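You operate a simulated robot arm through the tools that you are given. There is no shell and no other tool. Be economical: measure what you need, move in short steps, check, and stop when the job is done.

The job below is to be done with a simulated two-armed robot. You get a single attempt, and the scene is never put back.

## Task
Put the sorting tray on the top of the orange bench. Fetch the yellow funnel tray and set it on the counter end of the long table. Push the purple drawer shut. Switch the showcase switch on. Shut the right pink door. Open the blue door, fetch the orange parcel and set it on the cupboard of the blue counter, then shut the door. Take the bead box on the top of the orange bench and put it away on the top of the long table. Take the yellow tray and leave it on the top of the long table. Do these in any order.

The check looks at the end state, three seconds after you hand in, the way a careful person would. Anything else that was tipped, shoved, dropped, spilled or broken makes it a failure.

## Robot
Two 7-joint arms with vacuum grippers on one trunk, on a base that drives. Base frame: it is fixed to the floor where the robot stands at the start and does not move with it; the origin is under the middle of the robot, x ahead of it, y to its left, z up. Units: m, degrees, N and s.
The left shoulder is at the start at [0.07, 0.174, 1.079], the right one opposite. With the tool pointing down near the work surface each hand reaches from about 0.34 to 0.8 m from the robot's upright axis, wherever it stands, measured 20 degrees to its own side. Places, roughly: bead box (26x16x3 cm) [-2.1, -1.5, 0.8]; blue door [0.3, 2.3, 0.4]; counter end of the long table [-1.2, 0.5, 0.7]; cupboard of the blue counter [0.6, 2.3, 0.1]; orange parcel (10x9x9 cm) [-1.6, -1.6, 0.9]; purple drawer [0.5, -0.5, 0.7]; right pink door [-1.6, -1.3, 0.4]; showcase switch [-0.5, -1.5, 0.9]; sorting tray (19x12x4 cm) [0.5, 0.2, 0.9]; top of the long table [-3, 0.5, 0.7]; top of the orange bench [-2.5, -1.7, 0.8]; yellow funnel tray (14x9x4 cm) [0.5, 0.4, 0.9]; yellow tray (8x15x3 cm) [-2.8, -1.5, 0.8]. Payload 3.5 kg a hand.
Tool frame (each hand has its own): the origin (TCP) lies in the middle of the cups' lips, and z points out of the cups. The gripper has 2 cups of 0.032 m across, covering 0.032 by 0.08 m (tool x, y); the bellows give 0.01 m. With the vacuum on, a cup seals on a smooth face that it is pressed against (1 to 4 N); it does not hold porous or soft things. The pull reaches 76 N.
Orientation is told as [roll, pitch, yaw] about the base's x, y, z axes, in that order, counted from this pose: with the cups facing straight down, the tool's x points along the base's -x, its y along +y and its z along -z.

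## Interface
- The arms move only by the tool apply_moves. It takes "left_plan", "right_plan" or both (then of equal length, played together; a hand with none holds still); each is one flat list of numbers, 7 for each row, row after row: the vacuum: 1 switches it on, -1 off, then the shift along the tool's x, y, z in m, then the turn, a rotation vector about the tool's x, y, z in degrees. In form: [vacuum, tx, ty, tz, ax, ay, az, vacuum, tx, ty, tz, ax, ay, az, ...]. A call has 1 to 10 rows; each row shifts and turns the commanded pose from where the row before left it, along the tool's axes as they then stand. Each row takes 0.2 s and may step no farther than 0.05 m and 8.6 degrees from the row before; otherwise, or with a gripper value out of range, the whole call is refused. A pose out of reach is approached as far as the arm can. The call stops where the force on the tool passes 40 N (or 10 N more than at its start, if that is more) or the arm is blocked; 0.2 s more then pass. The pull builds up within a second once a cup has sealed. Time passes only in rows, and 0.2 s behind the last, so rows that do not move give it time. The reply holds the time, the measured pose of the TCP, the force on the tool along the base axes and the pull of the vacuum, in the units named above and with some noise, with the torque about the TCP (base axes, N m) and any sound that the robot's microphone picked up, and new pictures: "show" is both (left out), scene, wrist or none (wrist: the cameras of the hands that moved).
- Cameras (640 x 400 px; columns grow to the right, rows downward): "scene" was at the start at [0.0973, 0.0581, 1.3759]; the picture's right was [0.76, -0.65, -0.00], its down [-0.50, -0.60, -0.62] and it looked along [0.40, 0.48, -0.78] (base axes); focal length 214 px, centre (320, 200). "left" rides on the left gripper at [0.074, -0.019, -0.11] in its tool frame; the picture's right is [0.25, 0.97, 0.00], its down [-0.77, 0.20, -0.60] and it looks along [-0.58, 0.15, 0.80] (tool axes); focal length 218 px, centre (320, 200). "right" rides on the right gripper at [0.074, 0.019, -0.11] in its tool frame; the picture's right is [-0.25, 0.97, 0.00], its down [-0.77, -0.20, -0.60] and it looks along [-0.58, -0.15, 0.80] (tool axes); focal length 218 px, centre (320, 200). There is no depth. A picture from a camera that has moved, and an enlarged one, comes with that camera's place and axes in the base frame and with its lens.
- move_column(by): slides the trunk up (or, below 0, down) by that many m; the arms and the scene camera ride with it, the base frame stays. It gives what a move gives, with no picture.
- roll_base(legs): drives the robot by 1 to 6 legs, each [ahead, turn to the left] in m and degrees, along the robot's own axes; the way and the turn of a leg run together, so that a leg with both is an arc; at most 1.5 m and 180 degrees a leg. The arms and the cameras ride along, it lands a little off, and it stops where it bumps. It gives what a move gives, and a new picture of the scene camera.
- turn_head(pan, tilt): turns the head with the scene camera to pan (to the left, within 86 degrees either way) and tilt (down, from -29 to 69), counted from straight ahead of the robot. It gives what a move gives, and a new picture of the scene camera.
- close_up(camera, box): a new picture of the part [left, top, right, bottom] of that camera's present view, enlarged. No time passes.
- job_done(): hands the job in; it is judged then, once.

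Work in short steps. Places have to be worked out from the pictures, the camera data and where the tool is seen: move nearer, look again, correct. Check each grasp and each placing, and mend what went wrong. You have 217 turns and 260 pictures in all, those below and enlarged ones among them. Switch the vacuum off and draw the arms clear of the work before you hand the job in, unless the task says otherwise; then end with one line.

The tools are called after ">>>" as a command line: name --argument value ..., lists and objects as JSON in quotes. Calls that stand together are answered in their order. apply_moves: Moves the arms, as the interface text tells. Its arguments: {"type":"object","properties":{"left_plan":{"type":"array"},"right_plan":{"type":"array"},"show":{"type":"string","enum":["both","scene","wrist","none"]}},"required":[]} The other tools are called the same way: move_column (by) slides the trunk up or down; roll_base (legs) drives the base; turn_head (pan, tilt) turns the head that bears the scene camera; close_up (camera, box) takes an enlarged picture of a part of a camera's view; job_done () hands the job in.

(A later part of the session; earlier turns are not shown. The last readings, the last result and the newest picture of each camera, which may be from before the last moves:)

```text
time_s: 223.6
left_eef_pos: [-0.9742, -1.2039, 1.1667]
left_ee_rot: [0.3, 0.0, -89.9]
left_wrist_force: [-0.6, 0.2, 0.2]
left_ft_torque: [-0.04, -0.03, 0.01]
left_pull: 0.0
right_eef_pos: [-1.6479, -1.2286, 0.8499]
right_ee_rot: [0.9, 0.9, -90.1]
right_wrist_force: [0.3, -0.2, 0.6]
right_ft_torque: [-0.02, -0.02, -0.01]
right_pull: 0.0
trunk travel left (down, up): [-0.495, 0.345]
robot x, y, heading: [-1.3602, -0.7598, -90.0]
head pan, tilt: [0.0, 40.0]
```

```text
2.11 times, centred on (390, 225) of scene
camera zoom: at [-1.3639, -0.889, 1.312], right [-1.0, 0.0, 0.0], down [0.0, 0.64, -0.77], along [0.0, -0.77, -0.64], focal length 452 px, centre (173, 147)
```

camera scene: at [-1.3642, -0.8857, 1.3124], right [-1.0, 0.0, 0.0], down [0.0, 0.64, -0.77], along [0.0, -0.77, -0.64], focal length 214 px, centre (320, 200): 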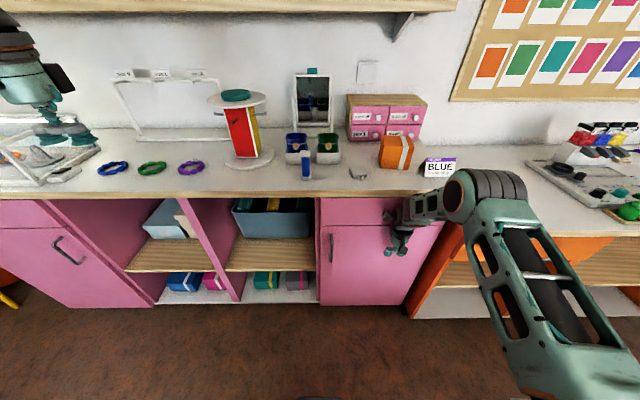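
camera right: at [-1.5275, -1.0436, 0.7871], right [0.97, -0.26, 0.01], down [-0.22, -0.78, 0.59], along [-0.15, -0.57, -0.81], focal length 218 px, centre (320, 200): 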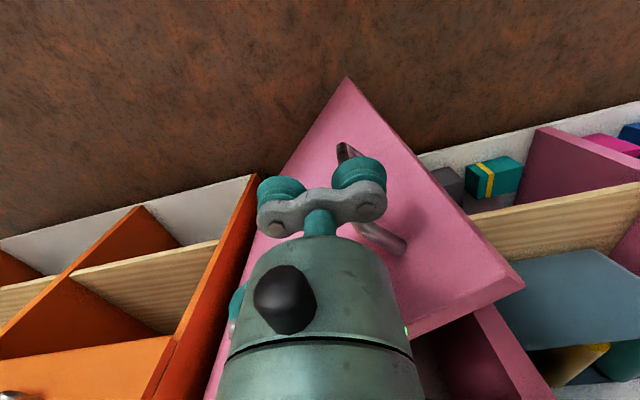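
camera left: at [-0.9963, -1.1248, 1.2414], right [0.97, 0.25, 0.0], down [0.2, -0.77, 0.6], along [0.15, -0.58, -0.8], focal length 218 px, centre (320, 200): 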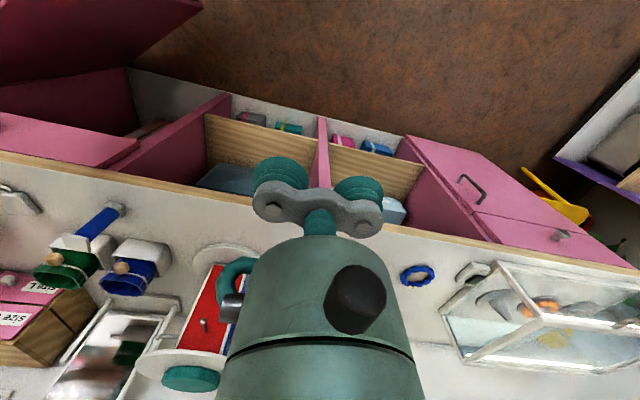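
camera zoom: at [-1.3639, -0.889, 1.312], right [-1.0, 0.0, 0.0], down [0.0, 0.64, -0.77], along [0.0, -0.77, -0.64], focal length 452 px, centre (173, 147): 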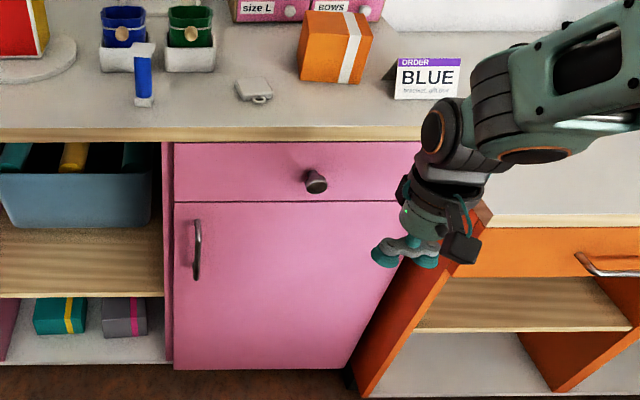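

The door is shut. Next the orange parcel, about (−1.655, −1.62). I raise the trunk and drive a little closer.

>>> move_column --by 0.25

>>> roll_base --legs '[[0.15, 0]]'

>>> apply_moves --right_plan '[-1, -0.04, 0, 0, 0, 0, 0, -1, -0.045, 0, 0, 0, 0, 0, -1, -0.045, 0, 0, 0, 0, 0, -1, -0.04, 0, 0, 0, 0, 0]' --show "both"

```text
time_s: 226.2
left_eef_pos: [-0.9751, -1.2036, 1.4172]
left_ee_rot: [0.2, 0.1, -90.0]
left_wrist_force: [0.6, 0.4, -0.4]
left_ft_torque: [0.0, 0.01, -0.01]
left_pull: 0.0
right_eef_pos: [-1.6488, -1.2299, 1.0998]
right_ee_rot: [0.8, 0.8, -90.1]
right_wrist_force: [-0.2, 0.3, 0.1]
right_ft_torque: [0.01, 0.01, -0.01]
right_pull: 0.0
trunk travel left (down, up): [-0.745, 0.095]
robot x, y, heading: [-1.3651, -0.7593, -90.3]
head pan, tilt: [0.0, 40.0]
```

```text
time_s: 227.6
left_eef_pos: [-0.9764, -1.3509, 1.4187]
left_ee_rot: [0.2, 0.0, -90.1]
left_wrist_force: [0.3, 0.4, -0.4]
left_ft_torque: [0.02, -0.01, -0.03]
left_pull: 0.1
right_eef_pos: [-1.6493, -1.3753, 1.1009]
right_ee_rot: [0.8, 0.8, -90.3]
right_wrist_force: [0.4, 0.2, 0.5]
right_ft_torque: [-0.01, -0.05, -0.05]
right_pull: 0.1
trunk travel left (down, up): [-0.745, 0.095]
robot x, y, heading: [-1.3621, -0.9075, -90.2]
head pan, tilt: [0.0, 40.0]
camera scene: at [-1.3648, -1.0357, 1.5622], right [-1.0, 0.0, 0.0], down [0.0, 0.64, -0.77], along [0.0, -0.77, -0.64], focal length 214 px, centre (320, 200)
```

scene: 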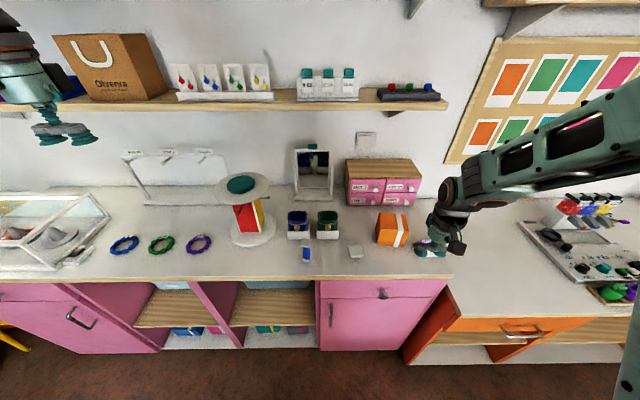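

```text
time_s: 228.6
left_eef_pos: [-0.9772, -1.3557, 1.4177]
left_ee_rot: [0.2, 0.1, -90.0]
left_wrist_force: [0.1, -0.2, 0.1]
left_ft_torque: [0.07, 0.01, 0.01]
left_pull: 0.1
right_eef_pos: [-1.6512, -1.5502, 1.0949]
right_ee_rot: [0.7, 1.0, -90.4]
right_wrist_force: [1.1, 0.0, 0.1]
right_ft_torque: [0.03, 0.04, 0.02]
right_pull: 0.1
trunk travel left (down, up): [-0.745, 0.095]
robot x, y, heading: [-1.3613, -0.9003, -90.1]
head pan, tilt: [0.0, 40.0]
camera scene: at [-1.3651, -1.0408, 1.5617], right [-1.0, 0.0, 0.0], down [0.0, 0.64, -0.77], along [0.0, -0.77, -0.64], focal length 214 px, centre (320, 200)
camera right: at [-1.634, -1.4778, 1.2075], right [0.97, -0.26, 0.01], down [-0.21, -0.78, 0.59], along [-0.14, -0.57, -0.81], focal length 218 px, centre (320, 200)
```

scene: 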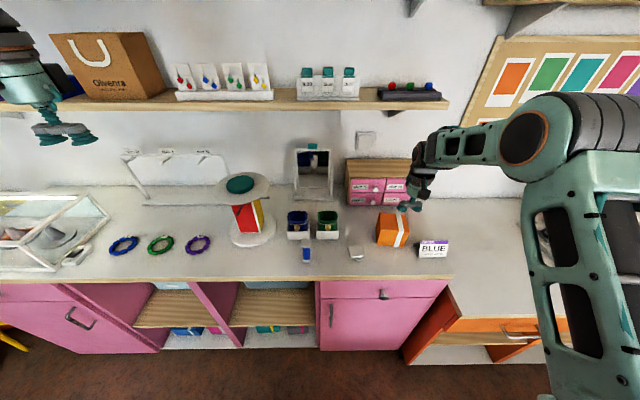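
right: 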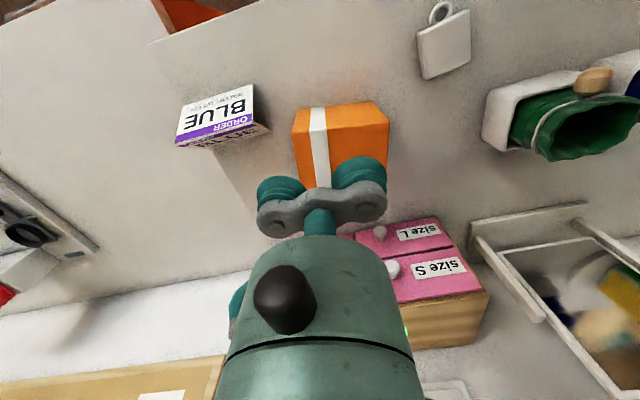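

>>> close_up --camera "scene" --box '[340, 180, 460, 280]'

>>> close_up --camera "right" --box '[240, 80, 440, 205]'

```text
4.00 times, centred on (400, 230) of scene
camera zoom: at [-1.3651, -1.0408, 1.5617], right [-1.0, 0.0, 0.0], down [0.0, 0.64, -0.77], along [0.0, -0.77, -0.64], focal length 858 px, centre (0, 80)
```

zoom: 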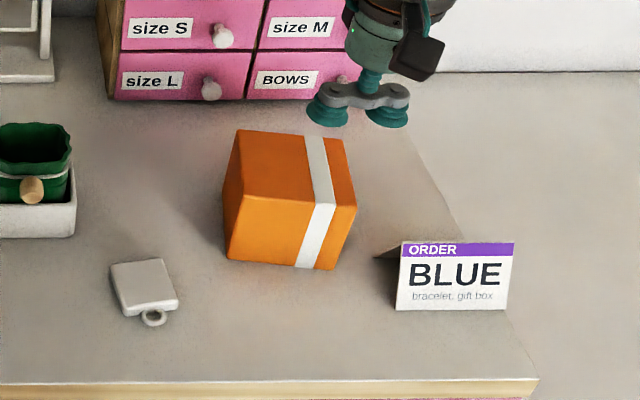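

```text
3.20 times, centred on (340, 142) of right
camera zoom: at [-1.634, -1.4778, 1.2075], right [0.97, -0.26, 0.01], down [-0.21, -0.78, 0.59], along [-0.14, -0.57, -0.81], focal length 698 px, centre (256, 384)
```

zoom: 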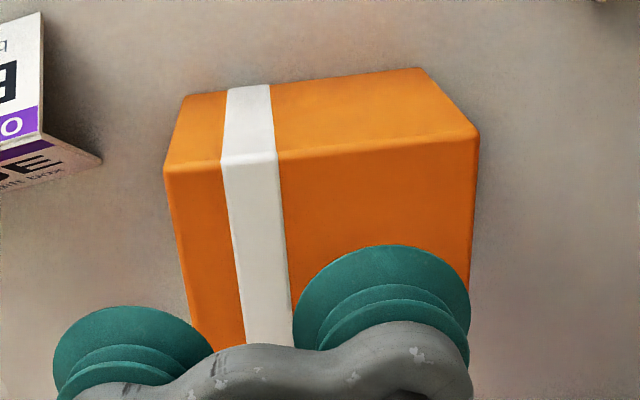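

Parcel top centre ≈ (−1.64, −1.607, 0.985). I descend onto it with vacuum.

>>> apply_moves --right_plan '[1, -0.04, 0.008, 0.03, 0, 0, 0, 1, -0.017, 0.008, 0.03, 0, 0, 4, 1, 0, 0, 0.02, 0, 0, 4, 1, 0, 0, 0.01, 0, 0, 0, 1, 0, 0, 0.007, 0, 0, 0, 1, 0, 0, 0.006, 0, 0, 0, 1, 0, 0, 0.005, 0, 0, 0, 1, 0, 0, 0, 0, 0, 0]' --show "wrist"

```text
refused: row 1 steps farther than a row can; nothing moved
```

>>> apply_moves --right_plan '[1, -0.03, 0.006, 0.03, 0, 0, 0, 1, -0.027, 0.006, 0.03, 0, 0, 3, 1, 0, 0, 0.02, 0, 0, 3, 1, 0, 0, 0.01, 0, 0, 0, 1, 0, 0, 0.007, 0, 0, 0, 1, 0, 0, 0.006, 0, 0, 0, 1, 0, 0, 0.005, 0, 0, 0, 1, 0, 0, 0, 0, 0, 0]' --show "wrist"

```text
time_s: 230.3
left_eef_pos: [-0.9758, -1.3507, 1.4181]
left_ee_rot: [0.2, 0.0, -90.1]
left_wrist_force: [-0.4, -0.3, 0.9]
left_ft_torque: [0.02, -0.01, -0.02]
left_pull: 0.1
right_eef_pos: [-1.6369, -1.6026, 0.9891]
right_ee_rot: [0.8, 0.7, -96.3]
right_wrist_force: [-1.1, -1.1, 9.9]
right_ft_torque: [-0.24, 0.56, -0.11]
right_pull: 76.0
trunk travel left (down, up): [-0.745, 0.095]
robot x, y, heading: [-1.3668, -0.9039, -90.2]
head pan, tilt: [0.0, 40.0]
camera right: at [-1.611, -1.5318, 1.1024], right [0.93, -0.36, 0.01], down [-0.29, -0.75, 0.59], along [-0.21, -0.56, -0.81], focal length 218 px, centre (320, 200)
```

right: 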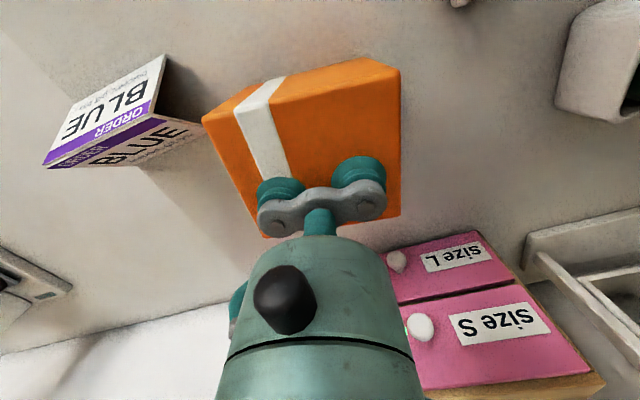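

Full pull of 76 N. I lift it and draw it back.

>>> apply_moves --right_plan '[1, 0, 0, -0.01, 0, 0, 0, 1, 0, 0, -0.03, 0, 0, 0, 1, 0, 0, -0.04, 0, 0, 0, 1, 0, 0, -0.045, 0, 0, 0, 1, 0.02, 0, -0.04, 0, 0, 0, 1, 0.045, 0, 0, 0, 0, -3, 1, 0.045, 0, 0, 0, 0, -3, 1, 0.045, 0, 0, 0, 0, 0, 1, 0.03, 0, 0, 0, 0, 0]' --show "scene"

```text
time_s: 232.3
left_eef_pos: [-0.9764, -1.3521, 1.417]
left_ee_rot: [0.2, 0.0, -90.0]
left_wrist_force: [-0.4, -0.1, -0.7]
left_ft_torque: [-0.01, 0.01, 0.04]
left_pull: 0.1
right_eef_pos: [-1.6298, -1.4189, 1.1551]
right_ee_rot: [0.9, 0.8, -90.3]
right_wrist_force: [0.1, -0.3, -1.3]
right_ft_torque: [-0.03, 0.0, 0.05]
right_pull: 75.6
trunk travel left (down, up): [-0.745, 0.095]
robot x, y, heading: [-1.3645, -0.9026, -90.2]
head pan, tilt: [0.0, 40.0]
camera scene: at [-1.3647, -1.0369, 1.5621], right [-1.0, 0.0, 0.0], down [0.0, 0.64, -0.77], along [0.0, -0.77, -0.64], focal length 214 px, centre (320, 200)
```

scene: 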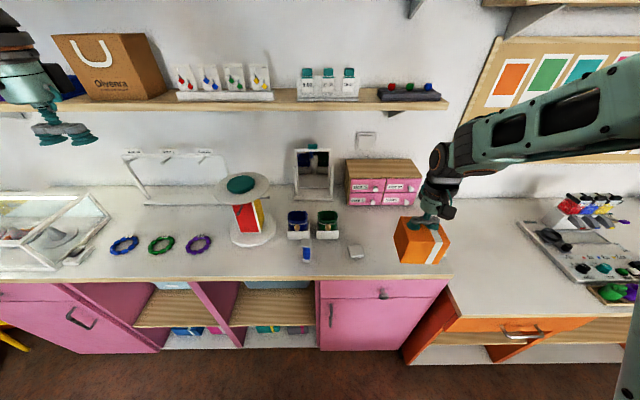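

The parcel is held. I drive to the blue counter: back, along the aisle, then up past the table end.

>>> roll_base --legs '[[-0.35, 0], [0, 90], [1.1, 0], [0, 90], [1.0, 0]]'

>>> turn_head --pan -35 --tilt 35

```text
time_s: 252.3
left_eef_pos: [-0.6252, 0.8723, 1.4172]
left_ee_rot: [0.1, 0.0, 89.9]
left_wrist_force: [0.3, -0.6, -0.3]
left_ft_torque: [-0.02, -0.01, 0.0]
left_pull: 0.1
right_eef_pos: [0.0259, 0.9414, 1.154]
right_ee_rot: [0.8, 0.8, 89.8]
right_wrist_force: [-0.1, 0.3, -1.5]
right_ft_torque: [0.03, -0.04, 0.0]
right_pull: 75.6
trunk travel left (down, up): [-0.745, 0.095]
robot x, y, heading: [-0.2397, 0.4241, 89.7]
head pan, tilt: [0.0, 40.0]
camera scene: at [-0.2407, 0.5588, 1.562], right [1.0, 0.0, 0.0], down [0.0, -0.64, -0.77], along [0.0, 0.77, -0.64], focal length 214 px, centre (320, 200)
```

scene: 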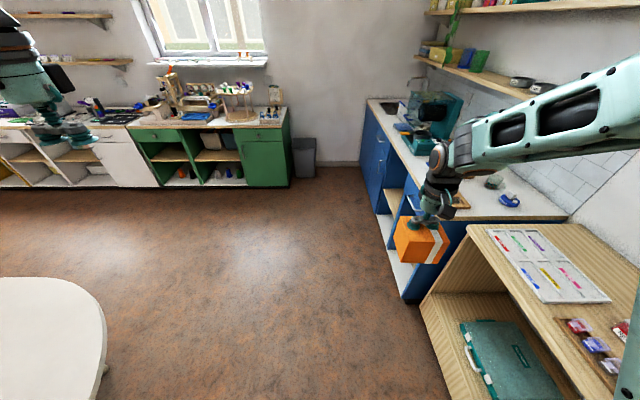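

```text
time_s: 253.3
left_eef_pos: [-0.6258, 0.8722, 1.4176]
left_ee_rot: [0.1, 0.0, 89.9]
left_wrist_force: [-0.6, -0.1, -0.4]
left_ft_torque: [-0.02, -0.04, 0.0]
left_pull: 0.0
right_eef_pos: [0.0268, 0.9419, 1.1534]
right_ee_rot: [0.8, 0.7, 89.8]
right_wrist_force: [0.1, 0.6, -1.7]
right_ft_torque: [0.0, -0.03, 0.01]
right_pull: 75.7
trunk travel left (down, up): [-0.745, 0.095]
robot x, y, heading: [-0.2366, 0.4226, 90.2]
head pan, tilt: [-35.0, 35.0]
camera scene: at [-0.1904, 0.5463, 1.5695], right [0.82, -0.57, 0.0], down [-0.33, -0.47, -0.82], along [0.47, 0.67, -0.57], focal length 214 px, centre (320, 200)
```

scene: 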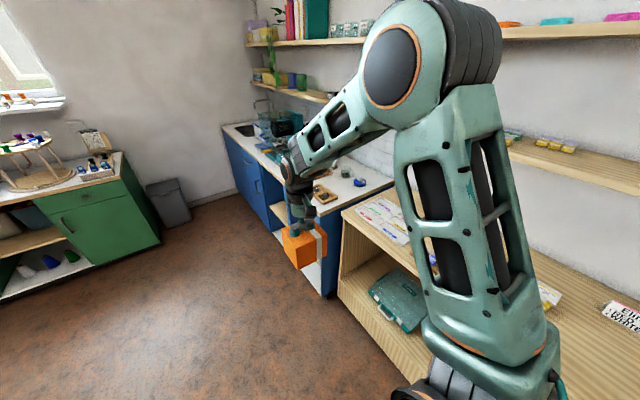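

>>> roll_base --legs '[[0, 12], [1.5, 0], [0, -102]]'

>>> turn_head --pan 15 --tilt 38

```text
time_s: 265.8
left_eef_pos: [-0.0904, 2.2835, 1.417]
left_ee_rot: [0.2, 0.0, -0.4]
left_wrist_force: [0.4, -0.4, 0.7]
left_ft_torque: [0.01, 0.02, 0.0]
left_pull: 0.2
right_eef_pos: [-0.0261, 1.6297, 1.1525]
right_ee_rot: [0.8, 0.8, -0.7]
right_wrist_force: [0.2, 0.9, -2.4]
right_ft_torque: [-0.02, -0.04, -0.01]
right_pull: 75.3
trunk travel left (down, up): [-0.745, 0.095]
robot x, y, heading: [-0.5387, 1.9006, -0.6]
head pan, tilt: [-35.0, 35.0]
camera scene: at [-0.4207, 1.8479, 1.5695], right [-0.58, -0.81, 0.0], down [-0.47, 0.33, -0.82], along [0.67, -0.48, -0.57], focal length 214 px, centre (320, 200)
```

scene: 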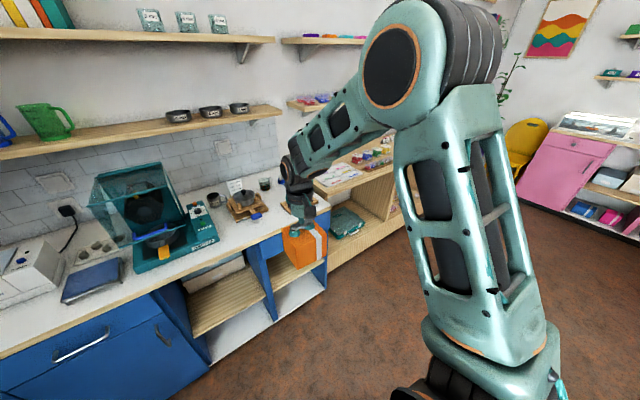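

```text
time_s: 267.0
left_eef_pos: [-0.0902, 2.2824, 1.4173]
left_ee_rot: [0.2, 0.0, -0.4]
left_wrist_force: [0.1, 0.8, 0.1]
left_ft_torque: [-0.05, 0.0, -0.02]
left_pull: 0.1
right_eef_pos: [-0.0259, 1.6295, 1.1544]
right_ee_rot: [0.8, 0.8, -0.6]
right_wrist_force: [-0.3, 0.0, -2.3]
right_ft_torque: [-0.03, -0.08, 0.02]
right_pull: 74.9
trunk travel left (down, up): [-0.745, 0.095]
robot x, y, heading: [-0.5399, 1.8989, -0.5]
head pan, tilt: [15.0, 38.0]
camera scene: at [-0.4089, 1.9204, 1.5649], right [0.25, -0.97, 0.0], down [-0.6, -0.15, -0.79], along [0.76, 0.2, -0.62], focal length 214 px, centre (320, 200)
```

scene: 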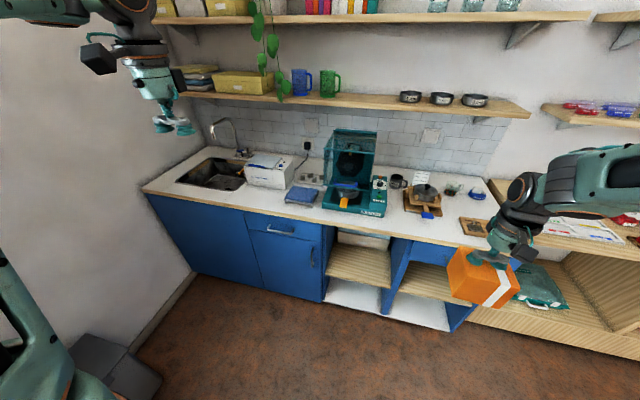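

The blue door: y≈2.11–2.56 at x≈0.33, handle at (0.30, 2.16, 0.53), hinge on the left. I'll pull it with the left hand's suction beside the handle. First I lower the trunk.

>>> move_column --by -0.5

>>> apply_moves --left_plan '[-1, -0.03, 0, 0, 0, -8, 0, -1, -0.03, 0, 0, 0, -8, 0, -1, -0.03, 0, 0, 0, -8, 0, -1, -0.02, 0, 0.02, 0, -8, 0, -1, -0.02, 0, 0.02, 0, -8, 0, -1, 0, 0, 0.03, 0, -8, 0, -1, 0, 0, 0.03, 0, -8, 0, -1, 0.01, 0, 0.03, 0, -8, 0, -1, 0.02, 0, 0.02, 0, -8, 0, -1, 0.02, 0, 0.02, 0, -8, 0]' --show "scene"

```text
refused: -0.5 is not a number from -0.4 to 0.4
```

```text
time_s: 269.2
left_eef_pos: [0.1373, 2.2818, 1.2903]
left_ee_rot: [0.8, -79.9, -1.2]
left_wrist_force: [-0.4, -0.5, -0.1]
left_ft_torque: [-0.02, -0.06, -0.03]
left_pull: 0.1
right_eef_pos: [-0.0217, 1.6313, 1.153]
right_ee_rot: [0.9, 0.9, -0.6]
right_wrist_force: [0.7, -0.4, -2.1]
right_ft_torque: [0.0, -0.01, -0.01]
right_pull: 75.8
trunk travel left (down, up): [-0.745, 0.095]
robot x, y, heading: [-0.5382, 1.8976, -0.5]
head pan, tilt: [15.0, 38.0]
camera scene: at [-0.4063, 1.9223, 1.5647], right [0.25, -0.97, 0.0], down [-0.6, -0.16, -0.79], along [0.76, 0.2, -0.62], focal length 214 px, centre (320, 200)
```

scene: 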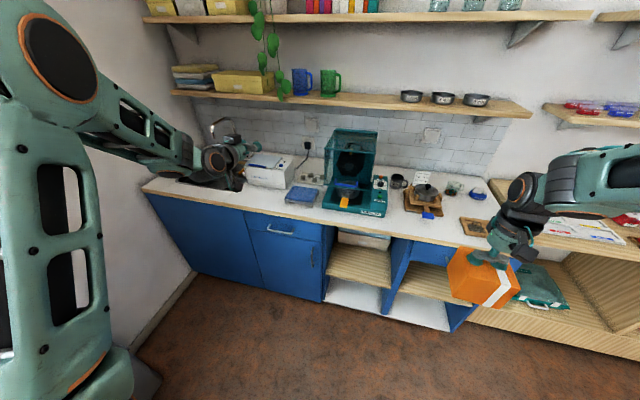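

Pitched forward cleanly, with the elbow still up. Now I lower the trunk in two strokes.

>>> move_column --by -0.4

>>> move_column --by -0.3

>>> turn_head --pan 20 --tilt 20

>>> close_up --camera "left" --box '[0, 0, 640, 400]'

```text
time_s: 273.0
left_eef_pos: [0.1352, 2.2802, 0.8928]
left_ee_rot: [1.1, -80.1, -1.5]
left_wrist_force: [-0.1, -0.1, 0.1]
left_ft_torque: [0.0, 0.0, 0.0]
left_pull: 0.1
right_eef_pos: [-0.026, 1.6302, 0.7532]
right_ee_rot: [0.8, 0.8, -0.6]
right_wrist_force: [0.0, 0.7, -2.7]
right_ft_torque: [-0.01, -0.05, 0.0]
right_pull: 75.8
trunk travel left (down, up): [-0.345, 0.495]
robot x, y, heading: [-0.5432, 1.9021, -0.4]
head pan, tilt: [15.0, 38.0]
```

```text
time_s: 276.0
left_eef_pos: [0.135, 2.2803, 0.5908]
left_ee_rot: [1.3, -80.0, -1.6]
left_wrist_force: [0.8, 0.0, 0.7]
left_ft_torque: [-0.01, -0.02, -0.03]
left_pull: 0.0
right_eef_pos: [-0.0259, 1.6292, 0.4541]
right_ee_rot: [0.8, 0.8, -0.7]
right_wrist_force: [0.2, -0.6, -1.0]
right_ft_torque: [0.0, -0.04, -0.06]
right_pull: 75.3
trunk travel left (down, up): [-0.045, 0.795]
robot x, y, heading: [-0.542, 1.8983, -0.4]
head pan, tilt: [15.0, 38.0]
```

```text
time_s: 276.8
left_eef_pos: [0.1363, 2.2804, 0.5933]
left_ee_rot: [1.1, -79.9, -1.6]
left_wrist_force: [0.0, 1.1, 0.5]
left_ft_torque: [0.0, 0.01, 0.01]
left_pull: 0.1
right_eef_pos: [-0.0257, 1.6291, 0.4529]
right_ee_rot: [0.8, 0.8, -0.6]
right_wrist_force: [-0.7, -0.2, -1.9]
right_ft_torque: [-0.02, -0.01, 0.01]
right_pull: 75.4
trunk travel left (down, up): [-0.045, 0.795]
robot x, y, heading: [-0.5437, 1.9013, -0.5]
head pan, tilt: [20.0, 20.0]
camera scene: at [-0.4048, 1.9298, 0.8933], right [0.33, -0.94, 0.0], down [-0.32, -0.11, -0.94], along [0.89, 0.31, -0.34], focal length 214 px, centre (320, 200)
```

scene: 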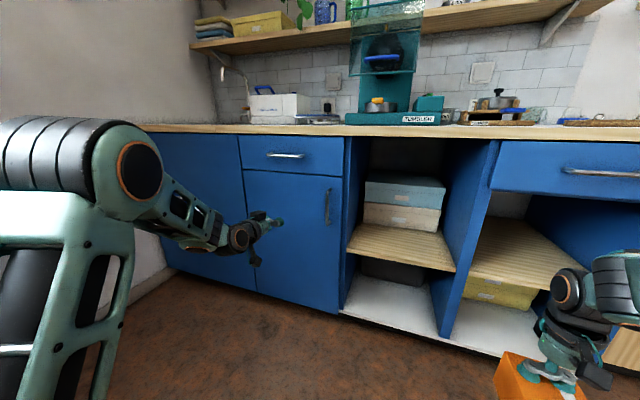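

```text
1.00 times, centred on (320, 200) of left (not enlarged: the box is as wide or as high as the picture)
camera zoom: at [0.0146, 2.2641, 0.539], right [-0.04, 0.97, -0.25], down [-0.46, 0.2, 0.86], along [0.89, 0.15, 0.44], focal length 218 px, centre (320, 200)
```

zoom: 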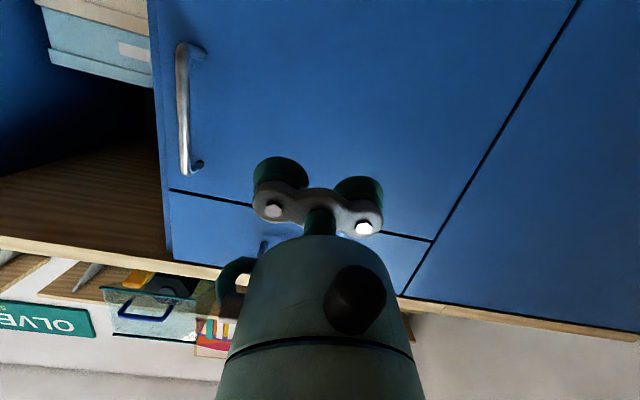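

The door spans y 2.08–2.535, up to z 0.73; handle at y≈2.12. I level the tool, shift to y≈2.22, and drive 0.12 m closer.

>>> apply_moves --left_plan '[-1, 0, -0.02, 0, 0, -5, 0, -1, 0, -0.02, 0, 0, -5, 0, -1, 0.01, -0.02, 0, 0, 0, 0, -1, 0.01, 0, 0, 0, 0, 0]' --show "none"

>>> roll_base --legs '[[0.12, 0]]'

>>> close_up --camera "left" --box '[0, 0, 640, 400]'

```text
time_s: 277.8
left_eef_pos: [0.1355, 2.2201, 0.5704]
left_ee_rot: [89.9, -89.9, -90.1]
left_wrist_force: [0.2, -0.2, -0.3]
left_ft_torque: [0.04, 0.02, 0.02]
left_pull: 0.0
right_eef_pos: [-0.0249, 1.6289, 0.453]
right_ee_rot: [0.8, 0.9, -0.6]
right_wrist_force: [0.8, 0.5, -2.2]
right_ft_torque: [0.02, 0.0, 0.01]
right_pull: 75.1
trunk travel left (down, up): [-0.045, 0.795]
robot x, y, heading: [-0.5377, 1.8993, -0.4]
head pan, tilt: [20.0, 20.0]
```

```text
time_s: 279.1
left_eef_pos: [0.2547, 2.2185, 0.5725]
left_ee_rot: [82.2, -89.9, -82.8]
left_wrist_force: [0.3, -0.1, 0.1]
left_ft_torque: [-0.03, 0.0, 0.01]
left_pull: 0.0
right_eef_pos: [0.0953, 1.6274, 0.4531]
right_ee_rot: [0.8, 0.8, -0.6]
right_wrist_force: [1.2, 0.2, -2.6]
right_ft_torque: [-0.01, -0.02, 0.0]
right_pull: 75.8
trunk travel left (down, up): [-0.045, 0.795]
robot x, y, heading: [-0.4165, 1.8985, -0.8]
head pan, tilt: [20.0, 20.0]
camera scene: at [-0.2845, 1.9288, 0.8933], right [0.33, -0.94, 0.0], down [-0.32, -0.11, -0.94], along [0.89, 0.31, -0.34], focal length 214 px, centre (320, 200)
```

scene: 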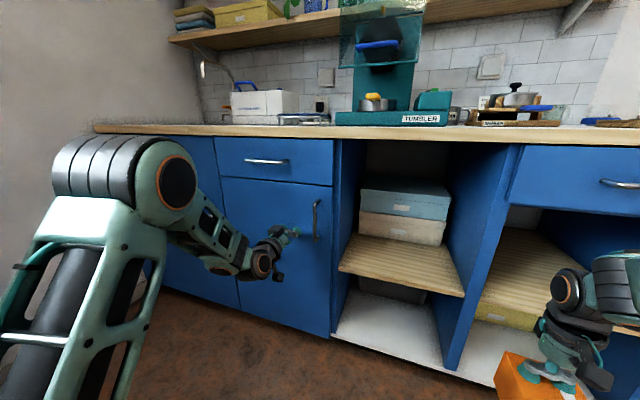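

```text
1.00 times, centred on (320, 200) of left (not enlarged: the box is as wide or as high as the picture)
camera zoom: at [0.1454, 2.2026, 0.4979], right [0.01, 0.97, -0.25], down [-0.6, 0.2, 0.77], along [0.8, 0.14, 0.58], focal length 218 px, centre (320, 200)
```

zoom: 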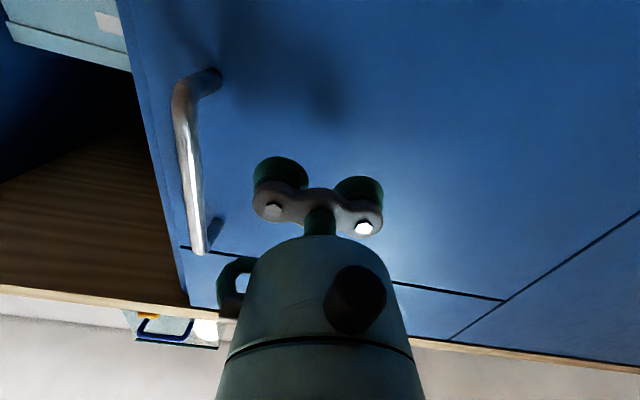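

Well aligned. I advance with vacuum on until it seals.

>>> apply_moves --left_plan '[1, 0, 0, 0.03, 0, 0, 0, 1, 0, 0, 0.015, 0, 0, 0, 1, 0, 0, 0.01, 0, 0, 0, 1, 0, 0, 0.008, 0, 0, 0, 1, 0, 0, 0.008, 0, 0, 0, 1, 0, 0, 0.008, 0, 0, 0, 1, 0, 0, 0.008, 0, 0, 0, 1, 0, 0, 0.008, 0, 0, 0]' --show "none"

```text
time_s: 279.8
left_eef_pos: [0.3015, 2.2183, 0.5725]
left_ee_rot: [55.5, -89.7, -55.9]
left_wrist_force: [-13.9, -2.8, 7.3]
left_ft_torque: [0.41, -0.13, -0.01]
left_pull: 75.3
right_eef_pos: [0.0948, 1.6287, 0.454]
right_ee_rot: [1.0, 0.8, -0.4]
right_wrist_force: [0.0, 0.4, -2.4]
right_ft_torque: [0.0, -0.01, -0.03]
right_pull: 75.5
trunk travel left (down, up): [-0.045, 0.795]
robot x, y, heading: [-0.4176, 1.8964, -0.3]
head pan, tilt: [20.0, 20.0]
stopped in row 3 (left hand): the force on the tool passed its limit at 54 N (the readings are from after the stop); the commanded pose is now the measured one
```

Sealed at 75 N; door face at x≈0.30. I pull it open along its arc, 5° per row.

>>> apply_moves --left_plan '[1, 0, 0.0012, -0.0276, 5, 0, 0, 1, 0, 0.0012, -0.0276, 5, 0, 0, 1, 0, 0.0012, -0.0276, 5, 0, 0, 1, 0, 0.0012, -0.0276, 5, 0, 0, 1, 0, 0.0012, -0.0276, 5, 0, 0, 1, 0, 0.0012, -0.0276, 5, 0, 0]' --show "scene"

```text
time_s: 281.2
left_eef_pos: [0.1429, 2.2641, 0.5729]
left_ee_rot: [38.5, -89.9, -68.9]
left_wrist_force: [1.5, 3.7, 20.7]
left_ft_torque: [0.79, -0.3, 0.39]
left_pull: 75.1
right_eef_pos: [0.094, 1.6301, 0.4557]
right_ee_rot: [0.7, 0.7, -0.5]
right_wrist_force: [0.5, 0.8, -1.2]
right_ft_torque: [-0.04, 0.0, -0.02]
right_pull: 75.4
trunk travel left (down, up): [-0.045, 0.795]
robot x, y, heading: [-0.422, 1.897, -0.1]
head pan, tilt: [20.0, 20.0]
camera scene: at [-0.287, 1.9315, 0.8941], right [0.34, -0.94, 0.0], down [-0.32, -0.12, -0.94], along [0.89, 0.32, -0.34], focal length 214 px, centre (320, 200)
```

scene: 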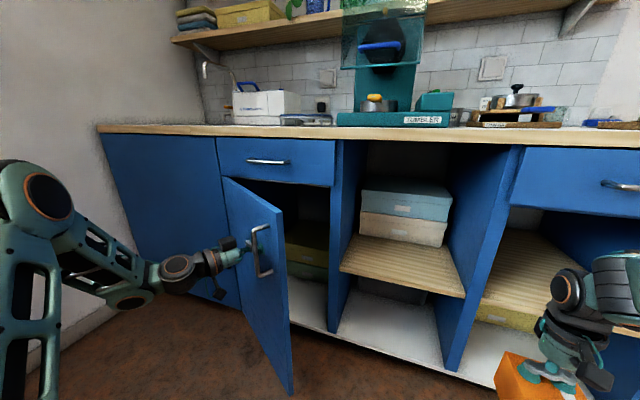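

It follows nicely, 30° open. I continue the arc.

>>> apply_moves --left_plan '[1, 0, 0.0012, -0.0276, 5, 0, 0, 1, 0, 0.0012, -0.0276, 5, 0, 0, 1, 0, 0.0012, -0.0276, 5, 0, 0, 1, 0, 0.0012, -0.0276, 5, 0, 0, 1, 0, 0.0012, -0.0276, 5, 0, 0, 1, 0, 0.0012, -0.0276, 5, 0, 0]' --show "scene"

```text
time_s: 282.6
left_eef_pos: [0.0334, 2.3833, 0.5703]
left_ee_rot: [-62.7, -89.8, 2.5]
left_wrist_force: [13.6, 7.0, 22.8]
left_ft_torque: [-0.19, -0.19, 0.14]
left_pull: 75.3
left hand out of reach, approached as far as the arm can: row 6
right_eef_pos: [0.0935, 1.6319, 0.4558]
right_ee_rot: [0.5, 0.8, -0.6]
right_wrist_force: [0.0, -0.6, -2.0]
right_ft_torque: [0.0, -0.05, 0.0]
right_pull: 76.0
trunk travel left (down, up): [-0.045, 0.795]
robot x, y, heading: [-0.4199, 1.8994, -0.3]
head pan, tilt: [20.0, 20.0]
camera scene: at [-0.2858, 1.966, 0.8967], right [0.34, -0.94, 0.04], down [-0.32, -0.15, -0.93], along [0.89, 0.3, -0.35], focal length 214 px, centre (320, 200)
```

scene: 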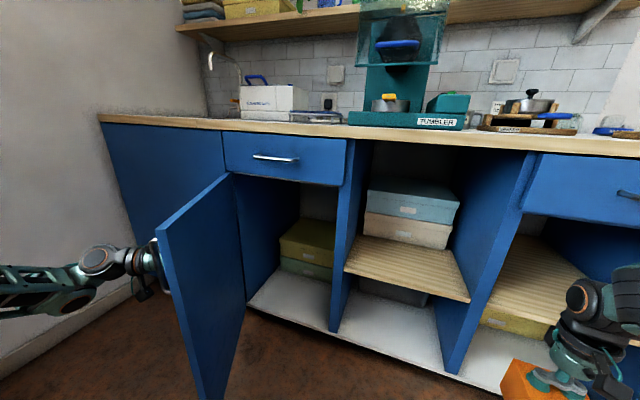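

The door is ~60° open, but the robot body leans slightly, so I release right away and let it settle.

>>> apply_moves --left_plan '[-1, 0, 0, 0, 0, 0, 0, -1, 0, 0, 0, 0, 0, 0, -1, 0, 0, 0, 0, 0, 0, -1, 0, 0, -0.01, 0, 0, 0]' --show "scene"

```text
time_s: 283.6
left_eef_pos: [0.0353, 2.3858, 0.5667]
left_ee_rot: [-59.8, -89.6, -0.6]
left_wrist_force: [-0.6, 0.5, -0.1]
left_ft_torque: [-0.04, 0.01, 0.0]
left_pull: 0.0
left hand out of reach, approached as far as the arm can: row 4
right_eef_pos: [0.0939, 1.6302, 0.4548]
right_ee_rot: [0.7, 0.9, -0.5]
right_wrist_force: [0.3, -0.3, -1.5]
right_ft_torque: [-0.04, -0.02, -0.01]
right_pull: 75.3
trunk travel left (down, up): [-0.045, 0.795]
robot x, y, heading: [-0.4245, 1.8943, -0.5]
head pan, tilt: [20.0, 20.0]
camera scene: at [-0.2851, 1.9306, 0.8932], right [0.34, -0.94, 0.0], down [-0.32, -0.12, -0.94], along [0.89, 0.32, -0.34], focal length 214 px, centre (320, 200)
```

scene: 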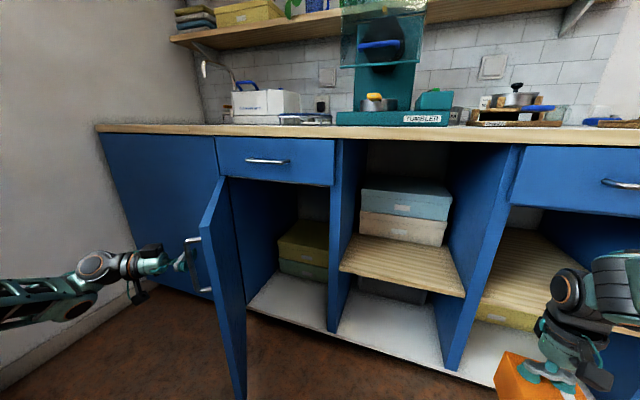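

Settled; the door stands ~57° open, with free floor before the boxes inside. I lift everything with the trunk so the left hand clears the door.

>>> move_column --by 0.4

>>> apply_moves --left_plan '[-1, 0, 0, -0.03, -8, 0, 0, -1, 0, 0, -0.03, -8, 0, 0, -1, 0, 0, -0.03, -8, 0, 0, -1, 0, 0, -0.03, -8, 0, 0, -1, 0, 0, -0.02, -8, 0, 0, -1, 0, 0, 0, -8, 0, 0, -1, 0, 0, 0, -8, 0, 0]' --show "scene"

```text
time_s: 287.5
left_eef_pos: [0.034, 2.3855, 0.9668]
left_ee_rot: [-38.5, -89.6, -22.0]
left_wrist_force: [0.0, 0.4, 0.0]
left_ft_torque: [0.0, 0.02, 0.03]
left_pull: 0.0
right_eef_pos: [0.0949, 1.6292, 0.8532]
right_ee_rot: [0.8, 0.8, -0.5]
right_wrist_force: [0.3, 0.1, -2.2]
right_ft_torque: [-0.02, -0.05, 0.03]
right_pull: 75.4
trunk travel left (down, up): [-0.445, 0.395]
robot x, y, heading: [-0.4208, 1.8994, -0.7]
head pan, tilt: [20.0, 20.0]
```

```text
time_s: 289.1
left_eef_pos: [0.0226, 2.4652, 0.9336]
left_ee_rot: [23.0, -89.6, -27.2]
left_wrist_force: [0.2, 0.4, 0.9]
left_ft_torque: [-0.02, -0.01, -0.03]
left_pull: 0.1
left hand out of reach, approached as far as the arm can: row 1, 2, 3, 4, 5
right_eef_pos: [0.096, 1.6284, 0.8527]
right_ee_rot: [0.8, 0.7, -0.5]
right_wrist_force: [0.7, 0.1, -2.9]
right_ft_torque: [0.0, -0.02, 0.02]
right_pull: 75.2
trunk travel left (down, up): [-0.445, 0.395]
robot x, y, heading: [-0.4211, 1.8978, -0.1]
head pan, tilt: [20.0, 20.0]
camera scene: at [-0.2851, 1.9287, 1.2934], right [0.34, -0.94, 0.0], down [-0.32, -0.11, -0.94], along [0.89, 0.32, -0.34], focal length 214 px, centre (320, 200)
```

scene: 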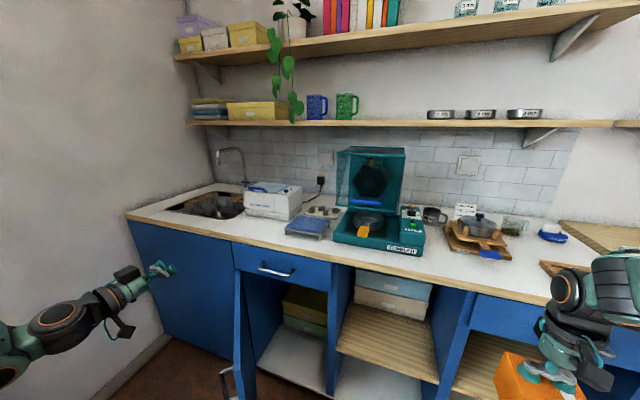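

>>> turn_head --pan 70 --tilt 35

```text
time_s: 290.2
left_eef_pos: [0.0229, 2.4652, 0.9322]
left_ee_rot: [17.9, -89.6, -22.4]
left_wrist_force: [-0.4, -0.6, -0.1]
left_ft_torque: [-0.03, 0.01, -0.01]
left_pull: 0.2
right_eef_pos: [0.0945, 1.6287, 0.8529]
right_ee_rot: [0.8, 0.9, -0.4]
right_wrist_force: [0.0, 0.0, -1.6]
right_ft_torque: [0.01, -0.02, -0.01]
right_pull: 75.5
trunk travel left (down, up): [-0.445, 0.395]
robot x, y, heading: [-0.4212, 1.8972, -0.2]
head pan, tilt: [70.0, 35.0]
camera scene: at [-0.342, 1.9806, 1.2695], right [0.94, -0.35, 0.0], down [-0.2, -0.54, -0.82], along [0.29, 0.77, -0.57], focal length 214 px, centre (320, 200)
```

scene: 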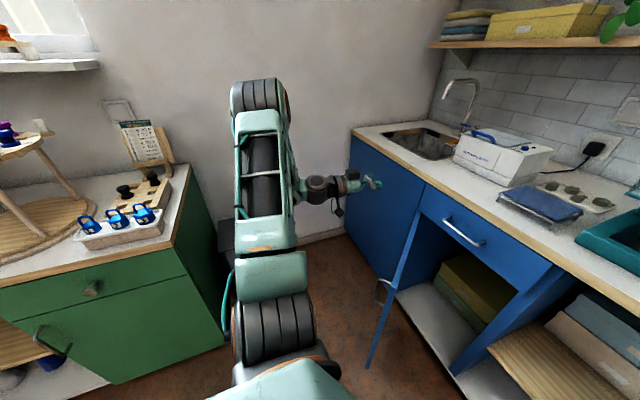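

The left elbow lies out to the left, a fine configuration. I unpitch the tool while drawing it inward.

>>> apply_moves --left_plan '[-1, -0.01, -0.02, -0.01, 0, 8, 0, -1, -0.01, -0.02, -0.01, 0, 8, 0, -1, -0.01, -0.02, -0.01, 0, 8, 0, -1, -0.01, -0.02, 0, 0, 8, 0, -1, -0.01, -0.02, 0, 0, 8, 0, -1, 0, -0.02, -0.01, 0, 8, 0, -1, 0, -0.02, -0.01, 0, 8, 0, -1, 0, -0.02, -0.01, 0, 8, 0, -1, 0, -0.02, -0.01, 0, 8, 0, -1, 0, -0.02, -0.01, 0, 8, 0]' --show "scene"

```text
time_s: 292.4
left_eef_pos: [-0.0354, 2.267, 1.0249]
left_ee_rot: [0.2, -9.4, -4.4]
left_wrist_force: [0.1, 0.4, -0.7]
left_ft_torque: [-0.01, -0.01, -0.05]
left_pull: 0.1
right_eef_pos: [0.0955, 1.6284, 0.8519]
right_ee_rot: [0.8, 0.9, -0.5]
right_wrist_force: [0.5, 0.1, -3.1]
right_ft_torque: [0.01, -0.04, -0.01]
right_pull: 75.3
trunk travel left (down, up): [-0.445, 0.395]
robot x, y, heading: [-0.4217, 1.8983, -0.7]
head pan, tilt: [70.0, 35.0]
camera scene: at [-0.3418, 1.9798, 1.2695], right [0.94, -0.35, 0.0], down [-0.2, -0.54, -0.82], along [0.28, 0.77, -0.57], focal length 214 px, centre (320, 200)
```

scene: 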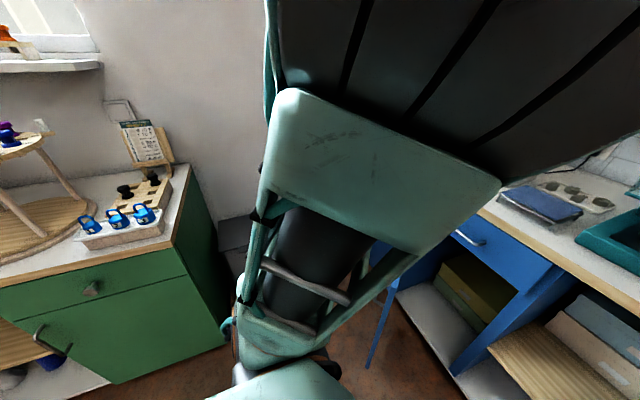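

Left hand is back to normal. I'll open the door wider from inside: hand to the inner side, lowered, then swept left.

>>> apply_moves --left_plan '[-1, -0.03, -0.02, 0, 0, 5, 0, -1, -0.03, -0.02, 0, 0, 4.4, 0, -1, -0.03, -0.02, 0, 0, 0, -4, -1, -0.025, -0.015, 0, 0, 0, 0]' --show "none"

>>> move_column --by -0.35

>>> turn_head --pan 40 --tilt 30

```text
time_s: 293.4
left_eef_pos: [0.0756, 2.1861, 1.0323]
left_ee_rot: [0.2, 0.0, -0.3]
left_wrist_force: [0.3, 0.2, 0.0]
left_ft_torque: [-0.05, 0.02, 0.01]
left_pull: 0.1
right_eef_pos: [0.0957, 1.6291, 0.8528]
right_ee_rot: [0.8, 1.0, -0.4]
right_wrist_force: [1.0, -0.1, -1.4]
right_ft_torque: [0.02, -0.02, -0.01]
right_pull: 75.1
trunk travel left (down, up): [-0.445, 0.395]
robot x, y, heading: [-0.4241, 1.8959, -0.4]
head pan, tilt: [70.0, 35.0]
```

```text
time_s: 296.9
left_eef_pos: [0.0754, 2.1857, 0.6853]
left_ee_rot: [0.1, -0.2, -0.5]
left_wrist_force: [0.3, 0.4, -0.3]
left_ft_torque: [0.02, 0.04, -0.01]
left_pull: 0.0
right_eef_pos: [0.0946, 1.6284, 0.5047]
right_ee_rot: [0.7, 0.8, -0.5]
right_wrist_force: [-0.3, 0.1, -2.1]
right_ft_torque: [-0.03, -0.06, -0.01]
right_pull: 75.7
trunk travel left (down, up): [-0.095, 0.745]
robot x, y, heading: [-0.419, 1.8956, -0.7]
head pan, tilt: [70.0, 35.0]
```

```text
time_s: 297.8
left_eef_pos: [0.0748, 2.187, 0.6832]
left_ee_rot: [0.1, -0.2, -0.5]
left_wrist_force: [-0.2, -1.0, -0.2]
left_ft_torque: [0.01, -0.02, 0.03]
left_pull: 0.0
right_eef_pos: [0.0962, 1.6286, 0.5035]
right_ee_rot: [0.8, 0.7, -0.6]
right_wrist_force: [0.0, 0.0, -2.2]
right_ft_torque: [-0.02, -0.03, -0.03]
right_pull: 75.8
trunk travel left (down, up): [-0.095, 0.745]
robot x, y, heading: [-0.4219, 1.898, -0.4]
head pan, tilt: [40.0, 30.0]
camera scene: at [-0.3032, 1.9555, 0.9273], right [0.64, -0.77, 0.0], down [-0.39, -0.32, -0.87], along [0.67, 0.55, -0.5], focal length 214 px, centre (320, 200)
```

scene: 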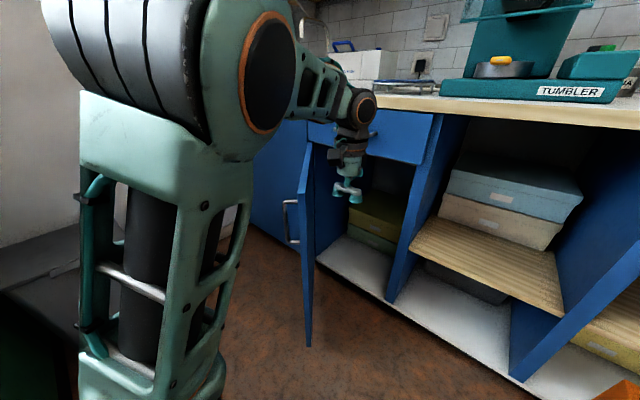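

The hand is inside of the door edge. I lower it slightly and sweep left.

>>> apply_moves --left_plan '[-1, 0, 0, 0.03, 0, 0, 0, -1, 0, 0.01, 0.03, 0, 0, 0, -1, 0, 0.03, 0, 0, 0, 0, -1, 0, 0.035, 0, 0, 0, 0, -1, 0.005, 0.035, 0, 0, 0, 0, -1, 0.01, 0.035, 0, 0, 0, 0, -1, 0.015, 0.035, 0, 0, 0, 0, -1, 0.015, 0.035, 0, 0, 0, 0, -1, 0.015, 0.035, 0, 0, 0, 0, -1, 0.015, 0.035, 0, 0, 0, 0]' --show "scene"

```text
time_s: 300.0
left_eef_pos: [0.0019, 2.4747, 0.6241]
left_ee_rot: [0.0, -0.2, -0.4]
left_wrist_force: [-0.8, -0.9, 0.3]
left_ft_torque: [-0.02, 0.03, 0.02]
left_pull: 0.0
right_eef_pos: [0.0949, 1.6297, 0.5034]
right_ee_rot: [0.8, 0.8, -0.5]
right_wrist_force: [-0.1, -0.3, -1.9]
right_ft_torque: [-0.03, -0.02, 0.0]
right_pull: 75.5
trunk travel left (down, up): [-0.095, 0.745]
robot x, y, heading: [-0.4242, 1.8974, -0.3]
head pan, tilt: [40.0, 30.0]
camera scene: at [-0.3031, 1.9558, 0.9273], right [0.64, -0.77, 0.0], down [-0.39, -0.32, -0.87], along [0.67, 0.55, -0.5], focal length 214 px, centre (320, 200)
```

scene: 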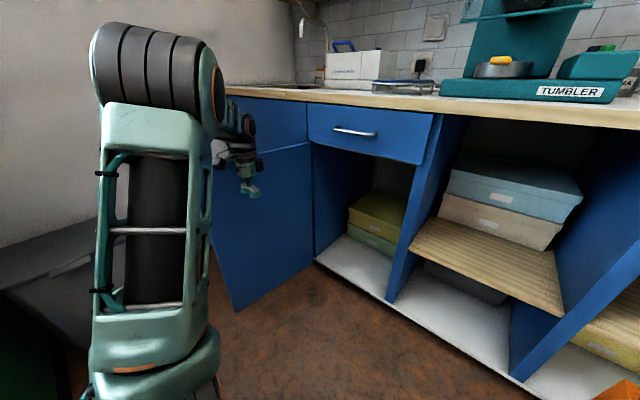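

The door is wide open now. I raise the trunk high, pull the left hand in, and reposition the base in front of the opening at about (−0.28, 2.18).

>>> move_column --by 0.4

>>> move_column --by 0.25

>>> apply_moves --left_plan '[-1, 0, -0.045, 0, 0, 0, 0, -1, 0, -0.045, 0, 0, 0, 0, -1, 0, -0.045, 0, 0, 0, 0, -1, 0, -0.045, 0, 0, 0, 0, -1, 0, -0.045, 0, 0, 0, 0, -1, 0, -0.045, 0, 0, 0, 0, -1, 0, -0.04, 0, 0, 0, 0]' --show "none"

>>> roll_base --legs '[[0, 60], [0.32, 0], [0, -60]]'

```text
time_s: 303.9
left_eef_pos: [0.0015, 2.4721, 1.0233]
left_ee_rot: [0.2, -0.2, -0.3]
left_wrist_force: [-0.5, 0.0, -0.2]
left_ft_torque: [-0.04, 0.0, 0.0]
left_pull: 0.2
right_eef_pos: [0.0951, 1.6291, 0.9034]
right_ee_rot: [0.8, 0.8, -0.6]
right_wrist_force: [0.1, -0.9, -1.5]
right_ft_torque: [0.0, -0.01, 0.01]
right_pull: 75.2
trunk travel left (down, up): [-0.495, 0.345]
robot x, y, heading: [-0.4258, 1.9013, -0.4]
head pan, tilt: [40.0, 30.0]
```

```text
time_s: 306.4
left_eef_pos: [0.0023, 2.4737, 1.2721]
left_ee_rot: [0.1, -0.3, -0.4]
left_wrist_force: [0.9, 0.9, 0.2]
left_ft_torque: [0.01, 0.02, -0.02]
left_pull: 0.0
right_eef_pos: [0.095, 1.6291, 1.1532]
right_ee_rot: [0.9, 1.0, -0.4]
right_wrist_force: [-0.1, -0.3, -1.7]
right_ft_torque: [-0.01, -0.06, -0.01]
right_pull: 75.3
trunk travel left (down, up): [-0.745, 0.095]
robot x, y, heading: [-0.4209, 1.8966, -0.4]
head pan, tilt: [40.0, 30.0]
```

```text
time_s: 308.0
left_eef_pos: [-0.0028, 2.1639, 1.2737]
left_ee_rot: [-0.7, -0.3, 0.0]
left_wrist_force: [0.5, -0.3, 0.8]
left_ft_torque: [0.03, 0.04, 0.03]
left_pull: 0.1
right_eef_pos: [0.0956, 1.6266, 1.1524]
right_ee_rot: [0.9, 0.8, -0.6]
right_wrist_force: [-0.2, 0.3, -2.1]
right_ft_torque: [0.01, -0.02, -0.04]
right_pull: 75.9
trunk travel left (down, up): [-0.745, 0.095]
robot x, y, heading: [-0.4227, 1.8976, -0.2]
head pan, tilt: [40.0, 30.0]
```

```text
time_s: 315.4
left_eef_pos: [0.1539, 2.4448, 1.2706]
left_ee_rot: [-0.7, -0.2, 0.6]
left_wrist_force: [-0.4, -0.9, -0.6]
left_ft_torque: [0.0, -0.02, 0.0]
left_pull: 0.2
right_eef_pos: [0.2576, 1.9098, 1.1539]
right_ee_rot: [0.9, 0.9, 0.3]
right_wrist_force: [-0.1, 0.2, -1.8]
right_ft_torque: [0.23, 0.14, 0.02]
right_pull: 75.4
trunk travel left (down, up): [-0.745, 0.095]
robot x, y, heading: [-0.26, 2.1731, 0.7]
head pan, tilt: [40.0, 30.0]
camera scene: at [-0.145, 2.2321, 1.5773], right [0.65, -0.76, 0.0], down [-0.38, -0.32, -0.87], along [0.66, 0.56, -0.5], focal length 214 px, centre (320, 200)
```

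scene: 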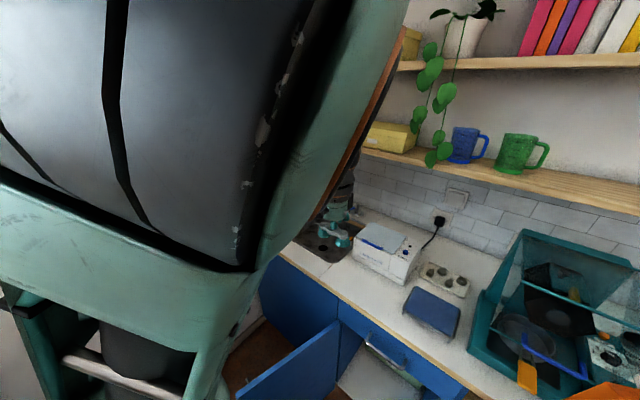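

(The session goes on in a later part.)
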